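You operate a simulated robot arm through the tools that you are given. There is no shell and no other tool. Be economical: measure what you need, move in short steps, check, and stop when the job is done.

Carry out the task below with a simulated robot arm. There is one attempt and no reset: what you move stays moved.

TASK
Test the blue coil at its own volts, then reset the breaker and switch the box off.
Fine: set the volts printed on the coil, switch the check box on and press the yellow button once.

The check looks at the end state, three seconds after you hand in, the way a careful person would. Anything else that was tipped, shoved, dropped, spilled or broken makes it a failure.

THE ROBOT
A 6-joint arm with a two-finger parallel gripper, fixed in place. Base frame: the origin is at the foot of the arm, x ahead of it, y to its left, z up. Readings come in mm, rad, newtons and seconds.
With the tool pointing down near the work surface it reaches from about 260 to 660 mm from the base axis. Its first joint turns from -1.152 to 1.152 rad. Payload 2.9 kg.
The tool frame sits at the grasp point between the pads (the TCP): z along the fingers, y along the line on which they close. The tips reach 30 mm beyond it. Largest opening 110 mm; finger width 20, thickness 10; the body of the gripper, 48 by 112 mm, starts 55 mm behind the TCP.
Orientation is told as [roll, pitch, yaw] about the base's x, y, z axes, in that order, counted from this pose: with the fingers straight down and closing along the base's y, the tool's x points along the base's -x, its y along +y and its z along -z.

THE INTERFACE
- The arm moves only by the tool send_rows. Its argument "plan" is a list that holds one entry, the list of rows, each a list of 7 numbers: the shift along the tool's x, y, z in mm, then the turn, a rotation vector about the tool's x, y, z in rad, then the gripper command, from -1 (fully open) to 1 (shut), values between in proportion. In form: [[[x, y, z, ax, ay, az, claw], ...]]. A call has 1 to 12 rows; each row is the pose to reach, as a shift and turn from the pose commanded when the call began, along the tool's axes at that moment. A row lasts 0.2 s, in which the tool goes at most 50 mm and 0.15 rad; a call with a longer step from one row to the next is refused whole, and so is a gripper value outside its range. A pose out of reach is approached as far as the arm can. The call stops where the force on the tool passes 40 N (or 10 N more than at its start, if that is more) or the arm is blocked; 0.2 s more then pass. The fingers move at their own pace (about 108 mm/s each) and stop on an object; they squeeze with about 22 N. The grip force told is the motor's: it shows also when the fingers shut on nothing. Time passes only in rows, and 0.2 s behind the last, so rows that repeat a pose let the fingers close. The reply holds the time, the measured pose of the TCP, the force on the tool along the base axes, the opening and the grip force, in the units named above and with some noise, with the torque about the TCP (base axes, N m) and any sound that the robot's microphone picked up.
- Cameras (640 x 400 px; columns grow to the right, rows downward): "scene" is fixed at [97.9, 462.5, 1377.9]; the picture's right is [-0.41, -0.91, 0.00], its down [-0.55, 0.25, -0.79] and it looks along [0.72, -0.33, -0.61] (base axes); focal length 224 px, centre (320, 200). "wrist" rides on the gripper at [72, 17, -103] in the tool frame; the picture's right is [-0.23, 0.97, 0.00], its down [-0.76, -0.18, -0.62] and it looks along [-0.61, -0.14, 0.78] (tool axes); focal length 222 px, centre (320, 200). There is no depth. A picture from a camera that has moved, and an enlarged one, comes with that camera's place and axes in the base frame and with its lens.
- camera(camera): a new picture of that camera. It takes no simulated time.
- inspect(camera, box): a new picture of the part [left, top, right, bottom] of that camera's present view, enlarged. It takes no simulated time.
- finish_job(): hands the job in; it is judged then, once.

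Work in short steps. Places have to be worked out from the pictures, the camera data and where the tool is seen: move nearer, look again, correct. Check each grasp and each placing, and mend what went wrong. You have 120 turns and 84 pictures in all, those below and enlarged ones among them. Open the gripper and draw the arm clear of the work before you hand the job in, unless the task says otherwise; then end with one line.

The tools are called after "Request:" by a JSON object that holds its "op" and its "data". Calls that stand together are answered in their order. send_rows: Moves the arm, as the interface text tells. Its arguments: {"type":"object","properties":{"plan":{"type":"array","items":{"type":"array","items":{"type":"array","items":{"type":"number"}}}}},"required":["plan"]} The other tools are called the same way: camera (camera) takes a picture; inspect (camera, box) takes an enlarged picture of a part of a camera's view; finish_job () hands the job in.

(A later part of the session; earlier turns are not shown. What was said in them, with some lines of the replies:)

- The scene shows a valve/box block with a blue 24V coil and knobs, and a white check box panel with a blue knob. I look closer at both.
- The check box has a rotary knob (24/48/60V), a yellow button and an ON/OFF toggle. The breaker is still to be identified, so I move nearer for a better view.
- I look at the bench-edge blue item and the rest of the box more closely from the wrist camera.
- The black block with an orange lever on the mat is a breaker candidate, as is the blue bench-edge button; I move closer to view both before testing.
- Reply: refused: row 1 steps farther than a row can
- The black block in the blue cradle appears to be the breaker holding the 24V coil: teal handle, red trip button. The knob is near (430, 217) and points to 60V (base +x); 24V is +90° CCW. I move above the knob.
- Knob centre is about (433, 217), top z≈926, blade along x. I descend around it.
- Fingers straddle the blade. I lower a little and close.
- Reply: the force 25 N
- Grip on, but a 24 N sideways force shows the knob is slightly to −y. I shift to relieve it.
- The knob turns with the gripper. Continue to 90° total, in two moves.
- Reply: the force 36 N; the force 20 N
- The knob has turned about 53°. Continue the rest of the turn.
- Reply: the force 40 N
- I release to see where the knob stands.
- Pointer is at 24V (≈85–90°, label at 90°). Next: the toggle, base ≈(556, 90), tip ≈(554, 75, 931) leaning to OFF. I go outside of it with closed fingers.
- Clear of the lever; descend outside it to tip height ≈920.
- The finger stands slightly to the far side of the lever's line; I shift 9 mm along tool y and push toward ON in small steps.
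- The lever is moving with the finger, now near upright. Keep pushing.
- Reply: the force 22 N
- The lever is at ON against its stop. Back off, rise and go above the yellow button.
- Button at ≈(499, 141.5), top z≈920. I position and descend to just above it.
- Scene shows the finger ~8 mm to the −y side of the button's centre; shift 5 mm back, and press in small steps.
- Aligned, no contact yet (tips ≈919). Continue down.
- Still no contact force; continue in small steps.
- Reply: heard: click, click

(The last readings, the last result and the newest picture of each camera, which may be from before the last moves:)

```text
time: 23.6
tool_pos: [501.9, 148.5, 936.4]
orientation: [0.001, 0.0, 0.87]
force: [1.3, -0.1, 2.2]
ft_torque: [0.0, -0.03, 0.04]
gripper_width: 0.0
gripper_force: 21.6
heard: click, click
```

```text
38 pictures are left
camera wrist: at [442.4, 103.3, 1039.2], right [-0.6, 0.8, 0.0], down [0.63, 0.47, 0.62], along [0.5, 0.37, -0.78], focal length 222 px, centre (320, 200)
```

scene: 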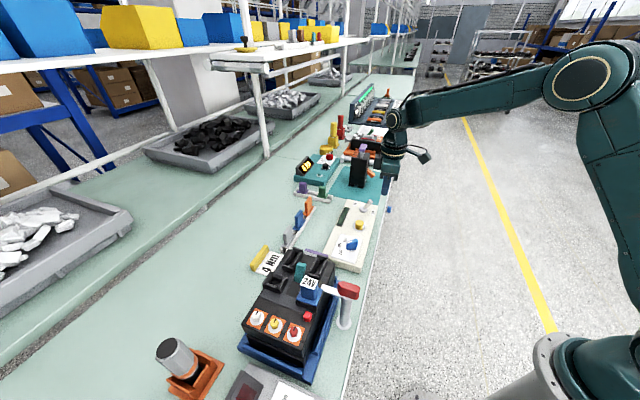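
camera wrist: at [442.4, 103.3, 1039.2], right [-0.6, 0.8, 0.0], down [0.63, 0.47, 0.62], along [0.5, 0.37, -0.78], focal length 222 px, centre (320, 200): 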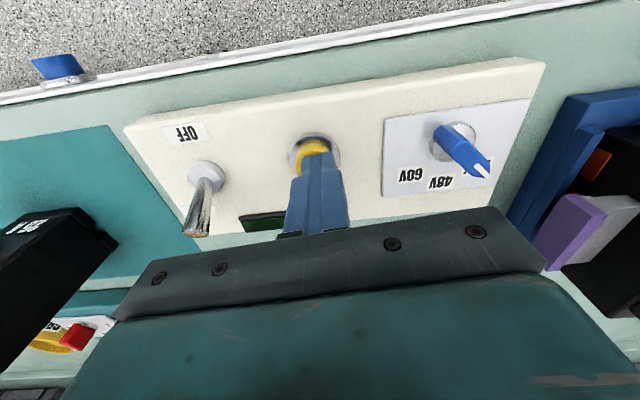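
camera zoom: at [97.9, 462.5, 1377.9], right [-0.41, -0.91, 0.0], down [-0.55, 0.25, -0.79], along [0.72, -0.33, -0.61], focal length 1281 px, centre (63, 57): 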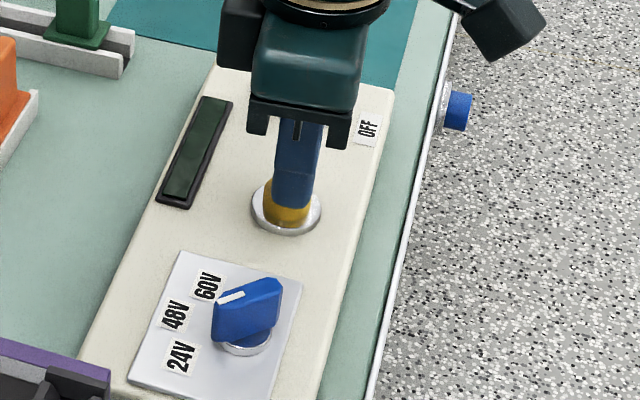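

Two clicks: button and presumably the trip. I lift straight up and look at both breakers.

Request:
{"op": "send_rows", "data": {"plan": [[[0, 0, -30, 0, 0, 0, 1], [0, 0, -70, 0, 0, 0, 1], [40, 0, -110, 0, 0, 0, 1], [60, 0, -150, 0, 0, 0, 1], [60, 0, -150, 0, 0, 0, 1]]]}}

Request:
{"op": "camera", "data": {"camera": "wrist"}}

Request:
{"op": "camera", "data": {"camera": "scene"}}

Request:
{"op": "inspect", "data": {"camera": "scene", "box": [335, 140, 395, 195]}}

Request:
{"op": "inspect", "data": {"camera": "scene", "box": [250, 240, 370, 360]}}

```text
refused: row 3 steps farther than a row can; nothing moved
```

```text
37 pictures are left
camera wrist: at [442.4, 103.3, 1039.2], right [-0.6, 0.8, 0.0], down [0.63, 0.47, 0.62], along [0.5, 0.37, -0.78], focal length 222 px, centre (320, 200)
```

wrist: 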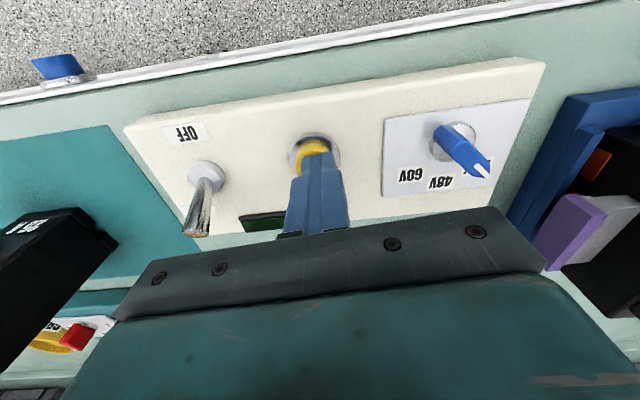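

```text
36 pictures are left
```

scene: 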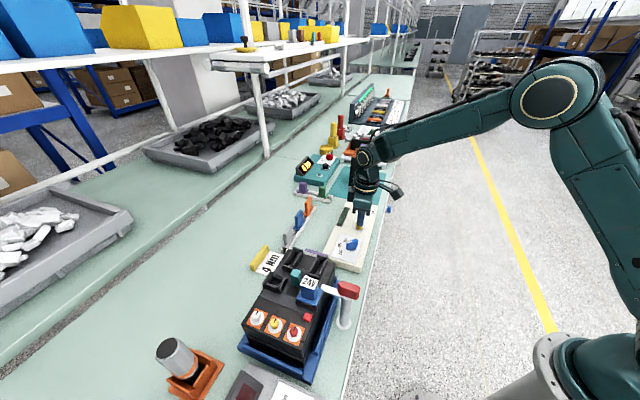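

```text
7.27 times, centred on (365, 168) of scene
camera zoom: at [97.9, 462.5, 1377.9], right [-0.41, -0.91, 0.0], down [-0.55, 0.25, -0.79], along [0.72, -0.33, -0.61], focal length 1630 px, centre (-7, 436)
```

zoom: 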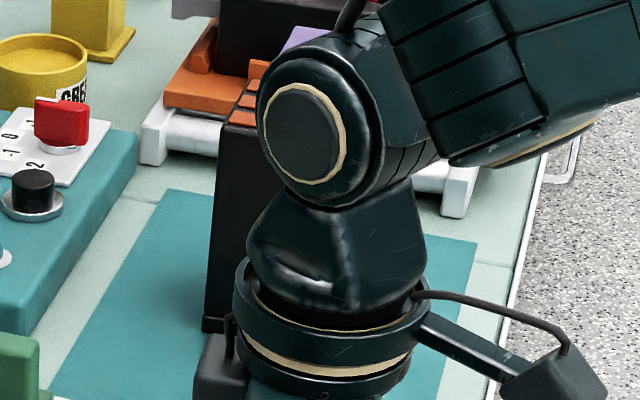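

```text
3.33 times, centred on (310, 300) of scene
camera zoom: at [97.9, 462.5, 1377.9], right [-0.41, -0.91, 0.0], down [-0.55, 0.25, -0.79], along [0.72, -0.33, -0.61], focal length 747 px, centre (353, -133)
```

zoom: 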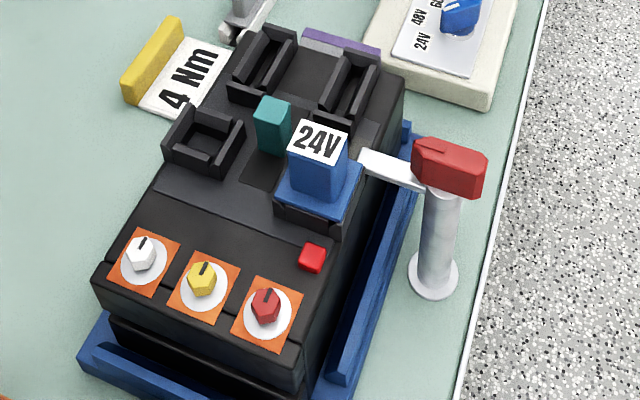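

The teal handle of the black breaker block has moved (tripped, mid-slot). So that is the breaker. I rise and go look at its handle closely.

Request:
{"op": "send_rows", "data": {"plan": [[[0, 0, -30, 0, 0, 0, 1], [0, 0, -70, 0, 0, 0, 1], [0, 20, -110, 0, 0, 0, 1], [20, 50, -135, 0, 0, 0, 1], [40, 80, -155, 0, 0, 0, 1], [50, 120, -165, 0, 0, 0, 1], [50, 160, -165, 0, 0, 0, 1], [50, 160, -165, 0, 0, 0, 1]]]}}

Request:
{"op": "camera", "data": {"camera": "wrist"}}

Request:
{"op": "inspect", "data": {"camera": "scene", "box": [270, 240, 330, 300]}}

Request:
{"op": "inspect", "data": {"camera": "scene", "box": [320, 190, 400, 270]}}

```text
time: 25.4
tool_pos: [347.0, 214.9, 1101.4]
orientation: [0.002, -0.001, 0.867]
force: [0.0, 0.0, -0.3]
ft_torque: [0.02, -0.03, 0.01]
gripper_width: 0.0
gripper_force: 22.2
```

```text
33 pictures are left
camera wrist: at [287.4, 171.0, 1204.1], right [-0.6, 0.8, 0.0], down [0.63, 0.47, 0.62], along [0.5, 0.37, -0.78], focal length 222 px, centre (320, 200)
```

wrist: 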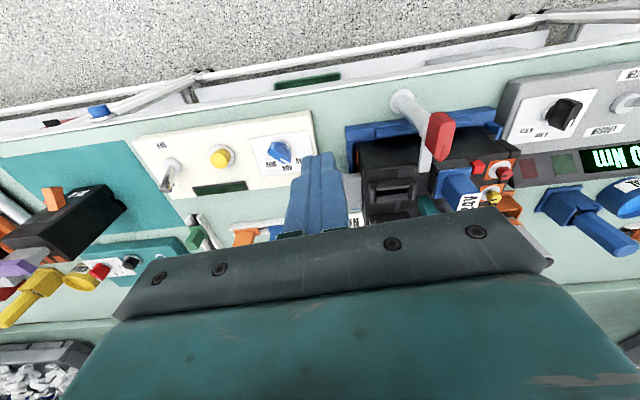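

```text
6.67 times, centred on (300, 270) of scene
camera zoom: at [97.8, 462.5, 1377.9], right [-0.41, -0.91, 0.0], down [-0.55, 0.25, -0.79], along [0.72, -0.33, -0.61], focal length 1494 px, centre (453, -267)
```

zoom: 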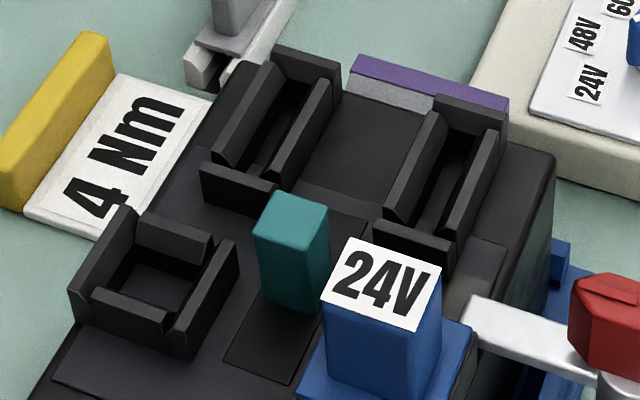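

```text
5.00 times, centred on (360, 230) of scene
camera zoom: at [97.8, 462.5, 1377.9], right [-0.41, -0.91, 0.0], down [-0.55, 0.25, -0.79], along [0.72, -0.33, -0.61], focal length 1121 px, centre (120, 50)
```

zoom: 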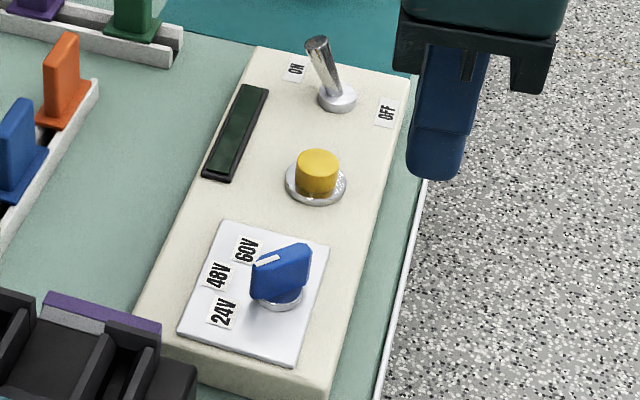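

Handle now stands mid-slot at ≈(352, 397), top z≈1000. I bring the wrist camera over it for a close look at surroundings and marks.

Request:
{"op": "send_rows", "data": {"plan": [[[-33, 19, 0, 0, 0, 0, 1], [-66, 38, 0, 0, 0, 0, 1], [-99, 57, 0, 0, 0, 0, 1], [-132, 75, 0, 0, 0, 0, 1], [-164, 93, 0, 0, 0, 0, 1], [-164, 93, 0, 0, 0, 0, 1]]]}}

Request:
{"op": "camera", "data": {"camera": "wrist"}}

```text
time: 26.8
tool_pos: [382.4, 400.0, 1100.5]
orientation: [0.002, 0.0, 0.87]
force: [-0.6, 0.8, 0.6]
ft_torque: [-0.04, 0.0, 0.01]
gripper_width: 0.0
gripper_force: 21.9
```

```text
30 pictures are left
camera wrist: at [321.8, 354.5, 1203.7], right [-0.6, 0.8, 0.0], down [0.63, 0.47, 0.62], along [0.5, 0.37, -0.78], focal length 222 px, centre (320, 200)
```

wrist: 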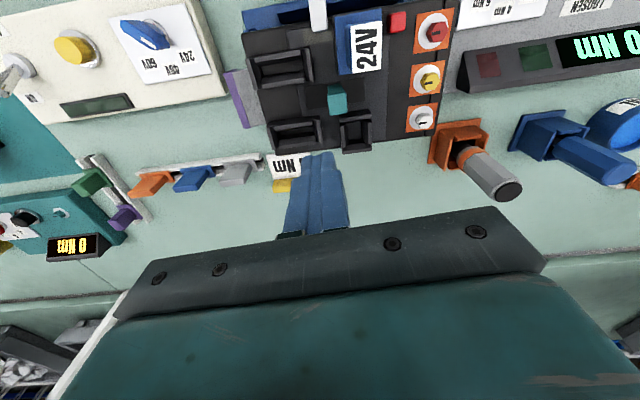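

Request:
{"op": "inspect", "data": {"camera": "wrist", "box": [235, 20, 455, 160]}}

Request:
{"op": "inspect", "data": {"camera": "wrist", "box": [300, 65, 370, 135]}}

```text
2.86 times, centred on (345, 90) of wrist
camera zoom: at [321.8, 354.5, 1203.7], right [-0.6, 0.8, 0.0], down [0.63, 0.47, 0.62], along [0.5, 0.37, -0.78], focal length 635 px, centre (249, 514)
```

zoom: 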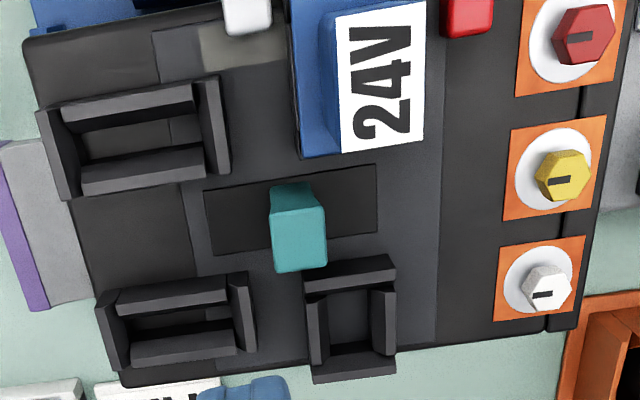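

```text
5.71 times, centred on (335, 100) of wrist
camera zoom: at [321.8, 354.5, 1203.7], right [-0.6, 0.8, 0.0], down [0.63, 0.47, 0.62], along [0.5, 0.37, -0.78], focal length 1269 px, centre (234, 771)
```

zoom: 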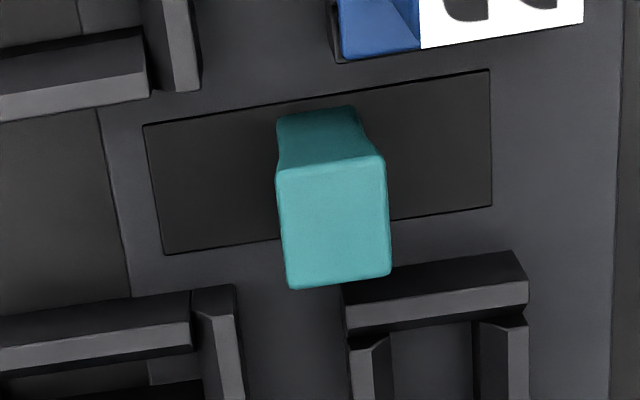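

No marks, but a symmetric slot: handle started at the far end (ON), tripped to the middle; the near end is OFF/RESET. I'll straddle the handle along the slot axis (yaw ≈0.785) with ~60 mm opening and come partway down.

Request:
{"op": "send_rows", "data": {"plan": [[[9, 9, 0, 0, 0, 0.085, -0.09], [17.6, 18.5, 0, 0, 0, 0.085, -0.09], [17.6, 18.5, 35, 0, 0, 0.085, -0.09], [17.6, 18.5, 60, 0, 0, 0.085, -0.09], [17.6, 18.5, 60, 0, 0, 0.085, -0.09]]]}}

Request:
{"op": "camera", "data": {"camera": "wrist"}}

Request:
{"op": "inspect", "data": {"camera": "scene", "box": [250, 200, 370, 320]}}

```text
time: 28.0
tool_pos: [357.6, 395.8, 1041.2]
orientation: [0.003, -0.001, 0.786]
force: [0.0, 0.1, -1.0]
ft_torque: [0.02, 0.01, 0.02]
gripper_width: 60.1
gripper_force: 0.1
```

```text
27 pictures are left
camera wrist: at [294.3, 356.2, 1144.4], right [-0.53, 0.85, 0.0], down [0.66, 0.41, 0.62], along [0.53, 0.33, -0.78], focal length 222 px, centre (320, 200)
```

wrist: 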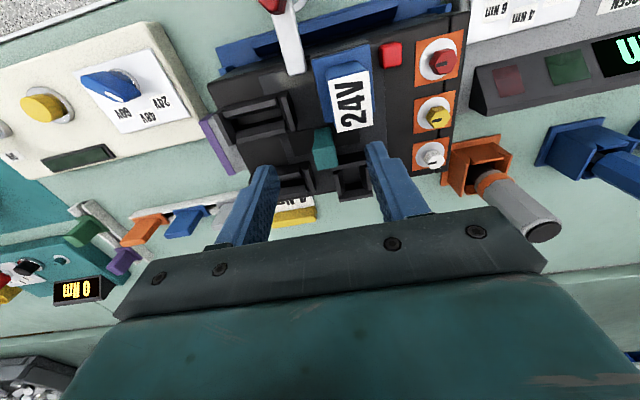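

```text
3.33 times, centred on (310, 260) of scene
camera zoom: at [97.9, 462.5, 1377.9], right [-0.41, -0.91, 0.0], down [-0.55, 0.25, -0.79], along [0.72, -0.33, -0.61], focal length 747 px, centre (353, 0)
```

zoom: 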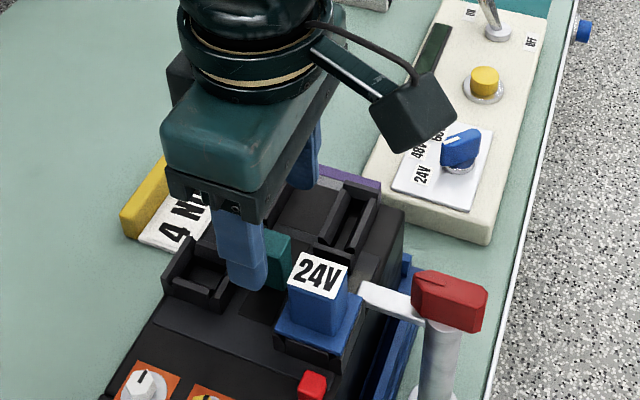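

Straddling fits. I lower to tip z≈976.

Request:
{"op": "send_rows", "data": {"plan": [[[-1, 3, 12, 0, 0, 0, -0.09], [-1, 3, 24, 0, 0, 0, -0.09], [-1, 3, 35, 0, 0, 0, -0.09], [-1, 3, 35, 0, 0, 0, -0.09]]]}}

Request:
{"op": "inspect", "data": {"camera": "scene", "box": [260, 220, 340, 300]}}

Request:
{"op": "inspect", "data": {"camera": "wrist", "box": [230, 60, 430, 240]}}

```text
time: 29.0
tool_pos: [354.8, 400.7, 1005.5]
orientation: [0.003, 0.002, 0.785]
force: [0.1, -0.3, 0.1]
ft_torque: [0.0, 0.0, 0.0]
gripper_width: 59.9
gripper_force: 0.0
```

```text
5.00 times, centred on (300, 260) of scene
camera zoom: at [97.9, 462.5, 1377.9], right [-0.41, -0.91, 0.0], down [-0.55, 0.25, -0.79], along [0.72, -0.33, -0.61], focal length 1121 px, centre (420, -100)
```

zoom: 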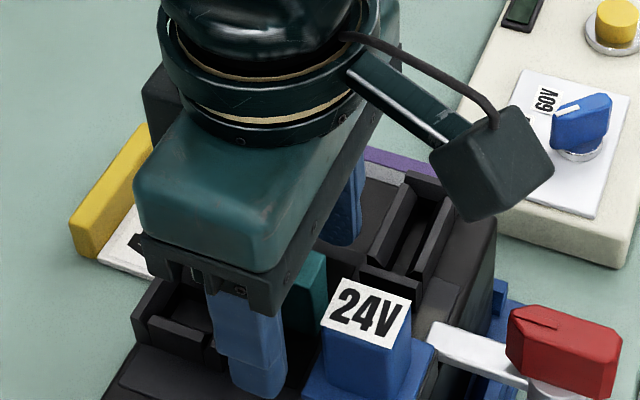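

```text
2.22 times, centred on (330, 150) of wrist
camera zoom: at [292.3, 361.2, 1109.0], right [-0.53, 0.85, 0.0], down [0.66, 0.41, 0.62], along [0.53, 0.33, -0.78], focal length 494 px, centre (298, 311)
```

zoom: 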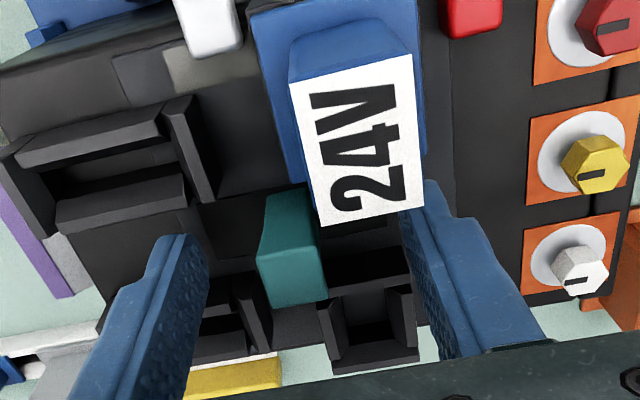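

Handle is centred with a few mm clearance to the coil. I push toward the near (OFF/RESET) end.

Request:
{"op": "send_rows", "data": {"plan": [[[-2, 8, 0, 0, 0, 0, -0.09], [-2, 16, 0, 0, 0, 0, -0.09], [-2, 22, 0, 0, 0, 0, -0.09], [-2, 27, 0, 0, 0, 0, -0.09], [-2, 32, 0, 0, 0, 0, -0.09], [-2, 32, 0, 0, 0, 0, -0.09]]]}}

Request:
{"op": "inspect", "data": {"camera": "wrist", "box": [230, 60, 430, 240]}}

```text
time: 30.4
tool_pos: [334.7, 423.4, 1006.6]
orientation: [0.0, 0.001, 0.783]
force: [2.5, -3.8, 3.1]
ft_torque: [-0.19, -0.12, -0.01]
gripper_width: 62.3
gripper_force: 2.3
```

```text
2.22 times, centred on (330, 150) of wrist
camera zoom: at [271.0, 384.2, 1109.8], right [-0.53, 0.85, 0.0], down [0.67, 0.41, 0.62], along [0.53, 0.33, -0.78], focal length 494 px, centre (298, 311)
```

zoom: 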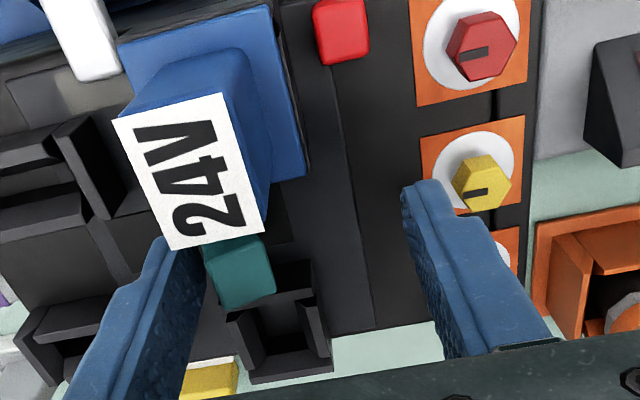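

The handle moves. To keep the near finger clear of the yellow terminal, I narrow the opening to ~45 mm before pushing further.

Request:
{"op": "send_rows", "data": {"plan": [[[0, -10, 0, 0, 0, 0, -0.09], [0, -10, 0, 0, 0, 0, 0.18], [0, -4, 0, 0, 0, 0, 0.18], [0, 0, 0, 0, 0, 0, 0.18], [0, 3, 0, 0, 0, 0, 0.18], [0, 3, 0, 0, 0, 0, 0.18]]]}}

Request:
{"op": "inspect", "data": {"camera": "wrist", "box": [230, 60, 430, 240]}}

```text
time: 31.8
tool_pos: [331.5, 425.3, 1007.1]
orientation: [0.001, 0.0, 0.784]
force: [6.2, -7.6, 6.9]
ft_torque: [-0.47, -0.16, -0.08]
gripper_width: 50.1
gripper_force: 4.3
```

```text
2.22 times, centred on (330, 150) of wrist
camera zoom: at [268.9, 386.3, 1110.0], right [-0.53, 0.85, 0.0], down [0.67, 0.41, 0.62], along [0.53, 0.33, -0.78], focal length 494 px, centre (298, 311)
```

zoom: 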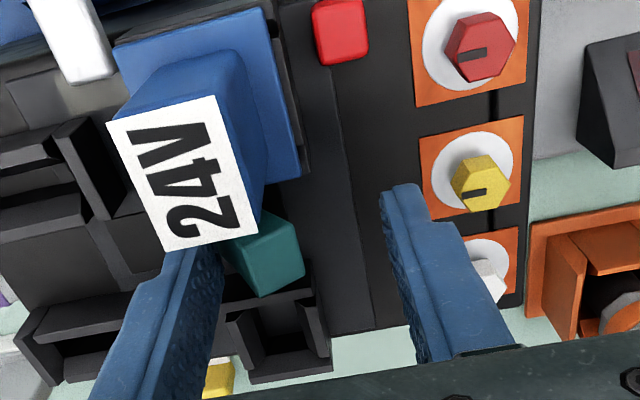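

Request:
{"op": "send_rows", "data": {"plan": [[[0, 3, 0, 0, 0, 0, 0.18], [0, 6, 0, 0, 0, 0, 0.18], [0, 9, 0, 0, 0, 0, 0.18], [0, 12, 0, 0, 0, 0, 0.18], [0, 12, 0, 0, 0, 0, 0.18]]]}}

Request:
{"op": "inspect", "data": {"camera": "wrist", "box": [230, 60, 430, 240]}}

```text
time: 32.9
tool_pos: [329.0, 428.9, 1009.3]
orientation: [-0.004, -0.003, 0.765]
force: [14.2, -14.7, 3.9]
ft_torque: [-0.65, -0.39, 0.07]
gripper_width: 55.7
gripper_force: 10.1
stopped in row 5: the force on the tool passed its limit (the readings are from after the stop); the commanded pose is now the measured one
```

```text
2.22 times, centred on (330, 150) of wrist
camera zoom: at [264.9, 391.2, 1111.2], right [-0.51, 0.86, 0.0], down [0.67, 0.4, 0.63], along [0.54, 0.32, -0.78], focal length 494 px, centre (298, 311)
```

zoom: 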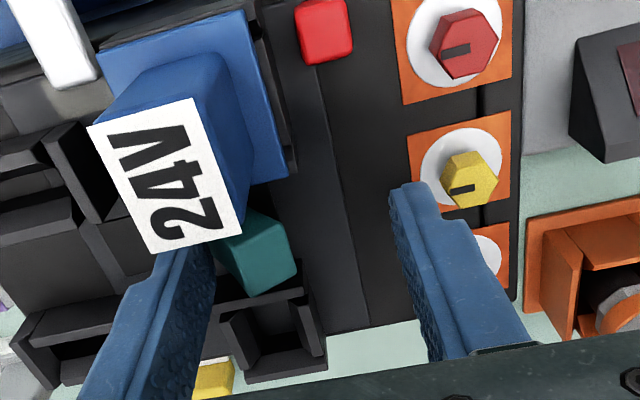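

Handle is at its stop. I back off and see whether it stays.

Request:
{"op": "send_rows", "data": {"plan": [[[0, -6, 0, 0, 0, 0, 0.1], [0, -12, 0, 0, 0, 0, 0.1], [0, -14, 0, 0, 0, 0, 0.1], [0, -14, 0, 0, 0, 0, 0.1]]]}}

Request:
{"op": "inspect", "data": {"camera": "wrist", "box": [230, 60, 430, 240]}}

```text
time: 33.9
tool_pos: [336.0, 420.5, 1007.5]
orientation: [-0.002, -0.003, 0.773]
force: [-0.4, -0.4, 0.5]
ft_torque: [-0.05, 0.0, 0.01]
gripper_width: 49.5
gripper_force: 0.0
```

```text
2.22 times, centred on (330, 150) of wrist
camera zoom: at [272.2, 382.6, 1110.0], right [-0.52, 0.86, 0.0], down [0.67, 0.4, 0.63], along [0.54, 0.32, -0.78], focal length 494 px, centre (298, 311)
```

zoom: 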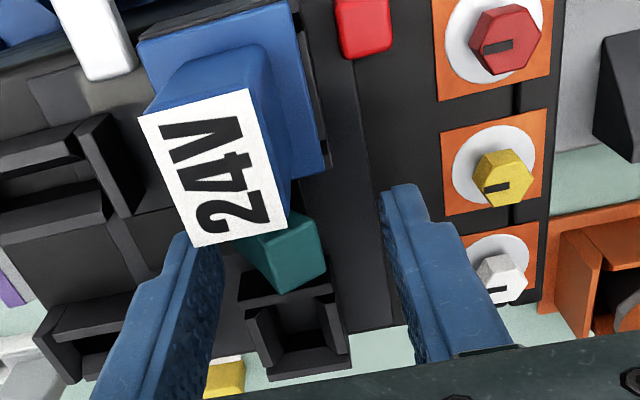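

The handle stays at the OFF end, but I heard no click and the fingers had yielded a little. I'll re-push more stiffly with closed fingers: lift, move to the far side, close, lower.

Request:
{"op": "send_rows", "data": {"plan": [[[0, 0, -25, 0, 0, 0, 0.1], [0, 0, -45, 0, 0, 0, 0.1], [0, -20, -45, 0, 0, 0, 1], [0, -40, -45, 0, 0, 0, 1], [0, -40, -45, 0, 0, 0, 1], [0, -40, -20, 0, 0, 0, 1], [0, -40, 0, 0, 0, 0, 1], [0, -40, 0, 0, 0, 0, 1]]]}}

Request:
{"op": "inspect", "data": {"camera": "wrist", "box": [230, 60, 430, 240]}}

Request:
{"op": "inspect", "data": {"camera": "scene", "box": [260, 230, 340, 310]}}

```text
time: 35.7
tool_pos: [363.4, 393.6, 1007.6]
orientation: [-0.002, -0.004, 0.773]
force: [-0.7, 0.0, 0.2]
ft_torque: [-0.02, 0.01, 0.0]
gripper_width: 0.2
gripper_force: 22.2
```

```text
2.22 times, centred on (330, 150) of wrist
camera zoom: at [299.6, 354.8, 1110.5], right [-0.52, 0.86, 0.0], down [0.67, 0.4, 0.63], along [0.54, 0.32, -0.78], focal length 494 px, centre (298, 311)
```

zoom: 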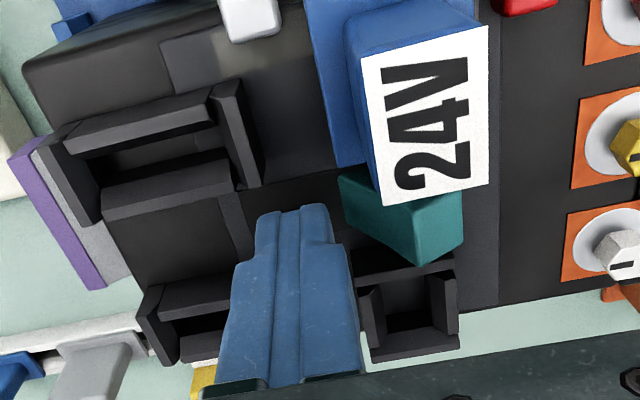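

```text
5.00 times, centred on (300, 270) of scene
camera zoom: at [97.9, 462.5, 1377.9], right [-0.41, -0.91, 0.0], down [-0.55, 0.25, -0.79], along [0.72, -0.33, -0.61], focal length 1121 px, centre (420, -150)
```

zoom: 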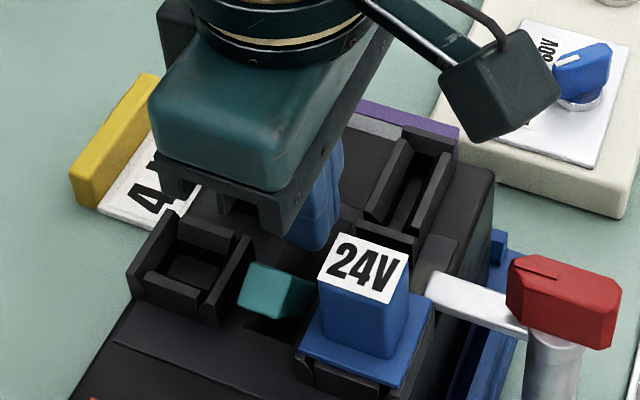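

The handle leans far toward OFF. Push again firmly with the closed fingers.

Request:
{"op": "send_rows", "data": {"plan": [[[0, 6, 0, 0, 0, 0, 1], [0, 10, 0, 0, 0, 0, 1], [0, 13, 0, 0, 0, 0, 1], [0, 16, 0, 0, 0, 0, 1], [0, 19, 0, 0, 0, 0, 1], [0, 22, 0, 0, 0, 0, 1], [0, 25, 0, 0, 0, 0, 1]]]}}

Request:
{"op": "inspect", "data": {"camera": "scene", "box": [260, 230, 340, 310]}}

```text
time: 37.1
tool_pos: [355.8, 401.9, 1007.9]
orientation: [-0.009, -0.004, 0.753]
force: [9.8, -9.9, -2.0]
ft_torque: [-0.31, -0.33, 0.12]
gripper_width: 0.0
gripper_force: 22.3
stopped in row 6: the force on the tool passed its limit (the readings are from after the stop); the commanded pose is now the measured one
```

```text
5.00 times, centred on (300, 270) of scene
camera zoom: at [98.1, 462.3, 1378.0], right [-0.41, -0.91, 0.0], down [-0.55, 0.25, -0.79], along [0.72, -0.33, -0.61], focal length 1121 px, centre (420, -150)
```

zoom: 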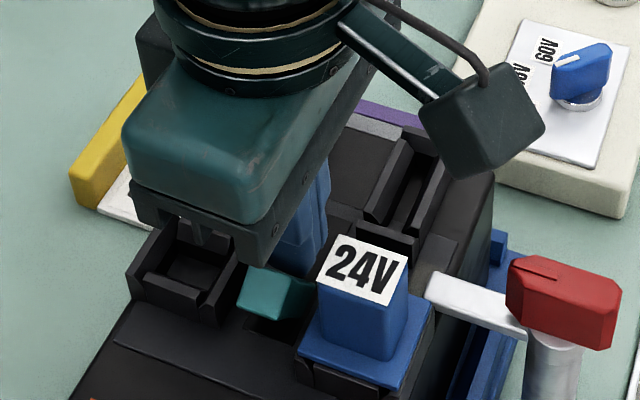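

Handle is firmly at its OFF/RESET stop and the coil is untouched. Now retreat up and travel to the inner side of the toggle to switch the box off.

Request:
{"op": "send_rows", "data": {"plan": [[[0, -6, 0, 0, 0, 0, 1], [0, -6, -42, 0, 0, 0, 1], [0, -16, -88, 0, 0, 0, 1], [2, -60, -90, 0, 0, -0.06, 1], [5, -104, -90, 0, 0, -0.115, 1], [9, -148, -90, 0, 0, -0.115, 1], [13, -192, -90, 0, 0, -0.115, 1], [17, -236, -90, 0, 0, -0.115, 1], [21, -280, -90, 0, 0, -0.115, 1], [25, -324, -90, 0, 0, -0.115, 1], [26, -358, -90, 0, 0, -0.115, 1], [26, -358, -70, 0, 0, -0.115, 1]]]}}

Request:
{"op": "camera", "data": {"camera": "wrist"}}

Request:
{"op": "inspect", "data": {"camera": "scene", "box": [220, 220, 400, 360]}}

```text
time: 39.7
tool_pos: [579.3, 124.7, 1081.2]
orientation: [-0.008, -0.004, 0.873]
force: [0.3, 0.6, -0.7]
ft_torque: [0.03, -0.01, -0.02]
gripper_width: 0.0
gripper_force: 21.9
```

```text
16 pictures are left
camera wrist: at [520.1, 80.6, 1184.3], right [-0.6, 0.8, -0.01], down [0.62, 0.47, 0.63], along [0.5, 0.37, -0.78], focal length 222 px, centre (320, 200)
```

wrist: 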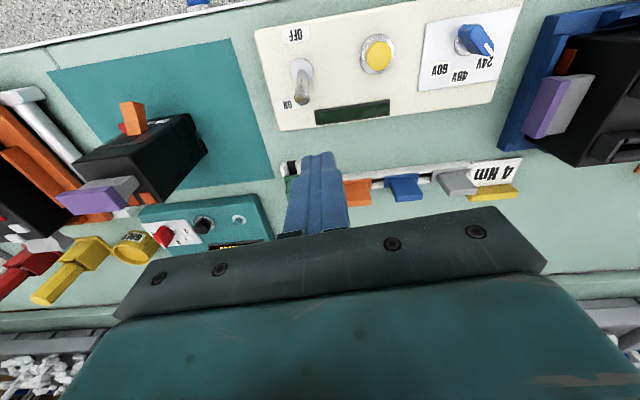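

```text
2.86 times, centred on (310, 290) of scene
camera zoom: at [97.9, 462.5, 1377.9], right [-0.41, -0.91, 0.0], down [-0.55, 0.25, -0.79], along [0.72, -0.33, -0.61], focal length 640 px, centre (349, -57)
```

zoom: 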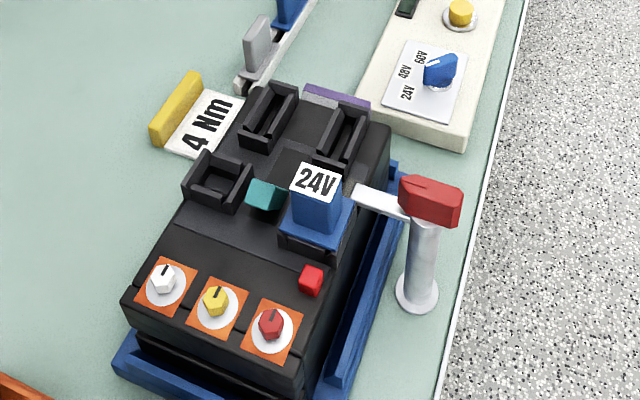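

Breaker handle remains at reset, knobs unchanged. The lever's line is ~8 mm to tool −y of me; I shift, step 5 mm farther out, and descend to tip z≈920.

Request:
{"op": "send_rows", "data": {"plan": [[[-5, -8, 40, 0, 0, 0, 1], [-5, -8, 85, 0, 0, 0, 1], [-5, -8, 115, 0, 0, 0, 1], [-5, -8, 131, 0, 0, 0, 1], [-5, -8, 131, 0, 0, 0, 1]]]}}

Request:
{"op": "inspect", "data": {"camera": "scene", "box": [330, 160, 410, 240]}}

Request:
{"op": "camera", "data": {"camera": "wrist"}}

```text
time: 40.9
tool_pos: [590.1, 124.3, 950.7]
orientation: [-0.008, -0.005, 0.873]
force: [0.4, -0.1, 0.2]
ft_torque: [0.01, 0.01, 0.02]
gripper_width: 0.0
gripper_force: 22.5
```

```text
5.00 times, centred on (370, 200) of scene
camera zoom: at [97.9, 462.5, 1377.9], right [-0.41, -0.91, 0.0], down [-0.55, 0.25, -0.79], along [0.72, -0.33, -0.61], focal length 1121 px, centre (70, 200)
```

zoom: 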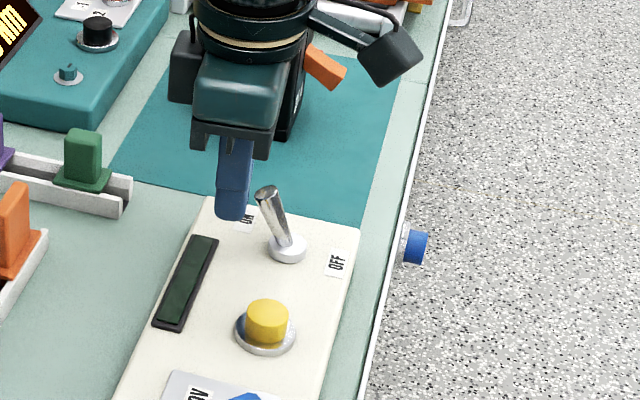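

```text
13 pictures are left
camera wrist: at [530.1, 80.0, 1052.6], right [-0.6, 0.8, -0.01], down [0.62, 0.47, 0.63], along [0.5, 0.37, -0.78], focal length 222 px, centre (320, 200)
```

wrist: 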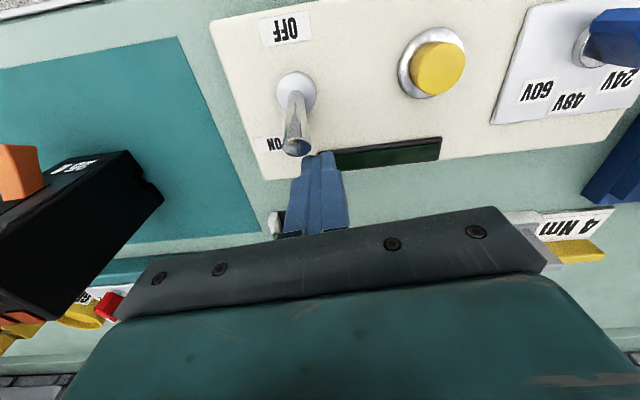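

Shift 7 mm more along tool −y, then push the lever toward OFF.

Request:
{"op": "send_rows", "data": {"plan": [[[0, -7, 0, 0, 0, 0, 1], [10, -7, 0, 0, 0, 0, 1], [20, -7, 0, 0, 0, 0, 1], [28, -7, 0, 0, 0, 0, 1], [36, -7, 0, 0, 0, 0, 1], [42, -7, 0, 0, 0, 0, 1], [42, -7, 0, 0, 0, 0, 1]]]}}

Request:
{"op": "inspect", "data": {"camera": "scene", "box": [330, 160, 410, 240]}}

```text
time: 42.5
tool_pos: [571.9, 91.4, 950.4]
orientation: [-0.014, -0.014, 0.881]
force: [24.0, 31.9, 1.6]
ft_torque: [0.87, -0.74, -0.04]
gripper_width: 0.0
gripper_force: 21.6
```

```text
5.00 times, centred on (370, 200) of scene
camera zoom: at [98.4, 463.3, 1377.6], right [-0.41, -0.91, 0.0], down [-0.55, 0.25, -0.79], along [0.72, -0.33, -0.61], focal length 1121 px, centre (70, 200)
```

zoom: 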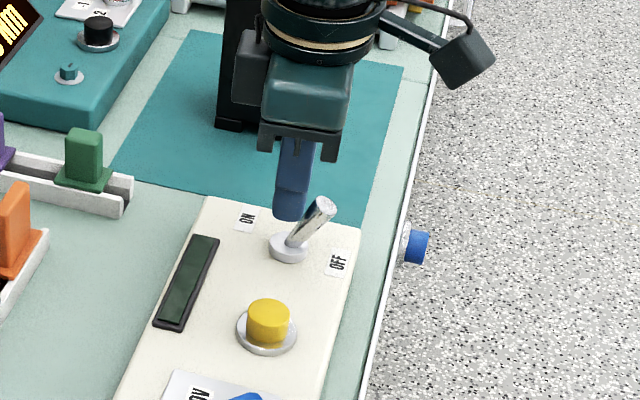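

Lever is at OFF against its stop. Back off, rise and draw clear, opening the gripper.

Request:
{"op": "send_rows", "data": {"plan": [[[-12, 0, 0, 0, 0, 0, 1], [-20, 0, 0, 0, 0, 0, 1], [-20, 0, -45, 0, 0, 0, 1], [-20, 0, -90, 0, 0, 0, 1], [-10, 0, -135, 0, 0, 0, 0], [20, 0, -165, 0, 0, 0, -1], [60, 0, -190, 0, 0, 0, -1], [105, 0, -200, 0, 0, 0, -1], [150, 0, -200, 0, 0, 0, -1], [150, 0, -200, 0, 0, 0, -1]]]}}

Request:
{"op": "inspect", "data": {"camera": "scene", "box": [310, 170, 410, 280]}}

Request:
{"op": "camera", "data": {"camera": "scene"}}

Request:
{"op": "camera", "data": {"camera": "wrist"}}

```text
time: 44.7
tool_pos: [469.4, -28.0, 1150.8]
orientation: [-0.007, -0.004, 0.873]
force: [-0.3, 0.1, 1.2]
ft_torque: [-0.03, -0.01, 0.0]
gripper_width: 110.0
gripper_force: 0.1
```

```text
3.64 times, centred on (360, 225) of scene
camera zoom: at [97.9, 462.5, 1377.9], right [-0.41, -0.91, 0.0], down [-0.55, 0.25, -0.79], along [0.72, -0.33, -0.61], focal length 815 px, centre (174, 109)
```

zoom: 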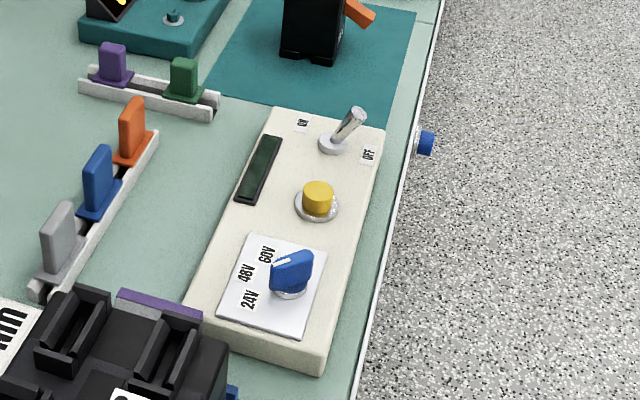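

```text
10 pictures are left
```

scene: 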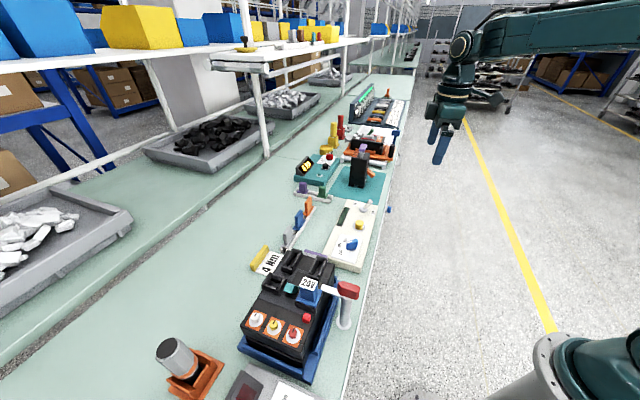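

```text
9 pictures are left
camera wrist: at [408.7, -71.8, 1253.1], right [-0.6, 0.8, -0.01], down [0.62, 0.47, 0.63], along [0.5, 0.37, -0.78], focal length 222 px, centre (320, 200)
```

wrist: 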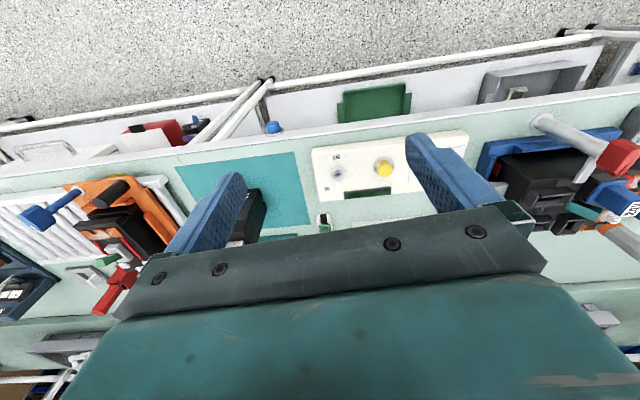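

The box is off with the knob at 24V, the breaker handle sits at its reset stop, nothing else moved, and the arm is clear with the gripper open. Handing in.

Request:
{"op": "finish_job", "data": {}}

```text
The job is handed in.
```

I tested the blue coil at 24 V with one press of the yellow button, which tripped the breaker. I then pushed the breaker handle to its OFF/RESET stop (no click heard; I did not move it back to ON), switched the box off, and handed the job in.
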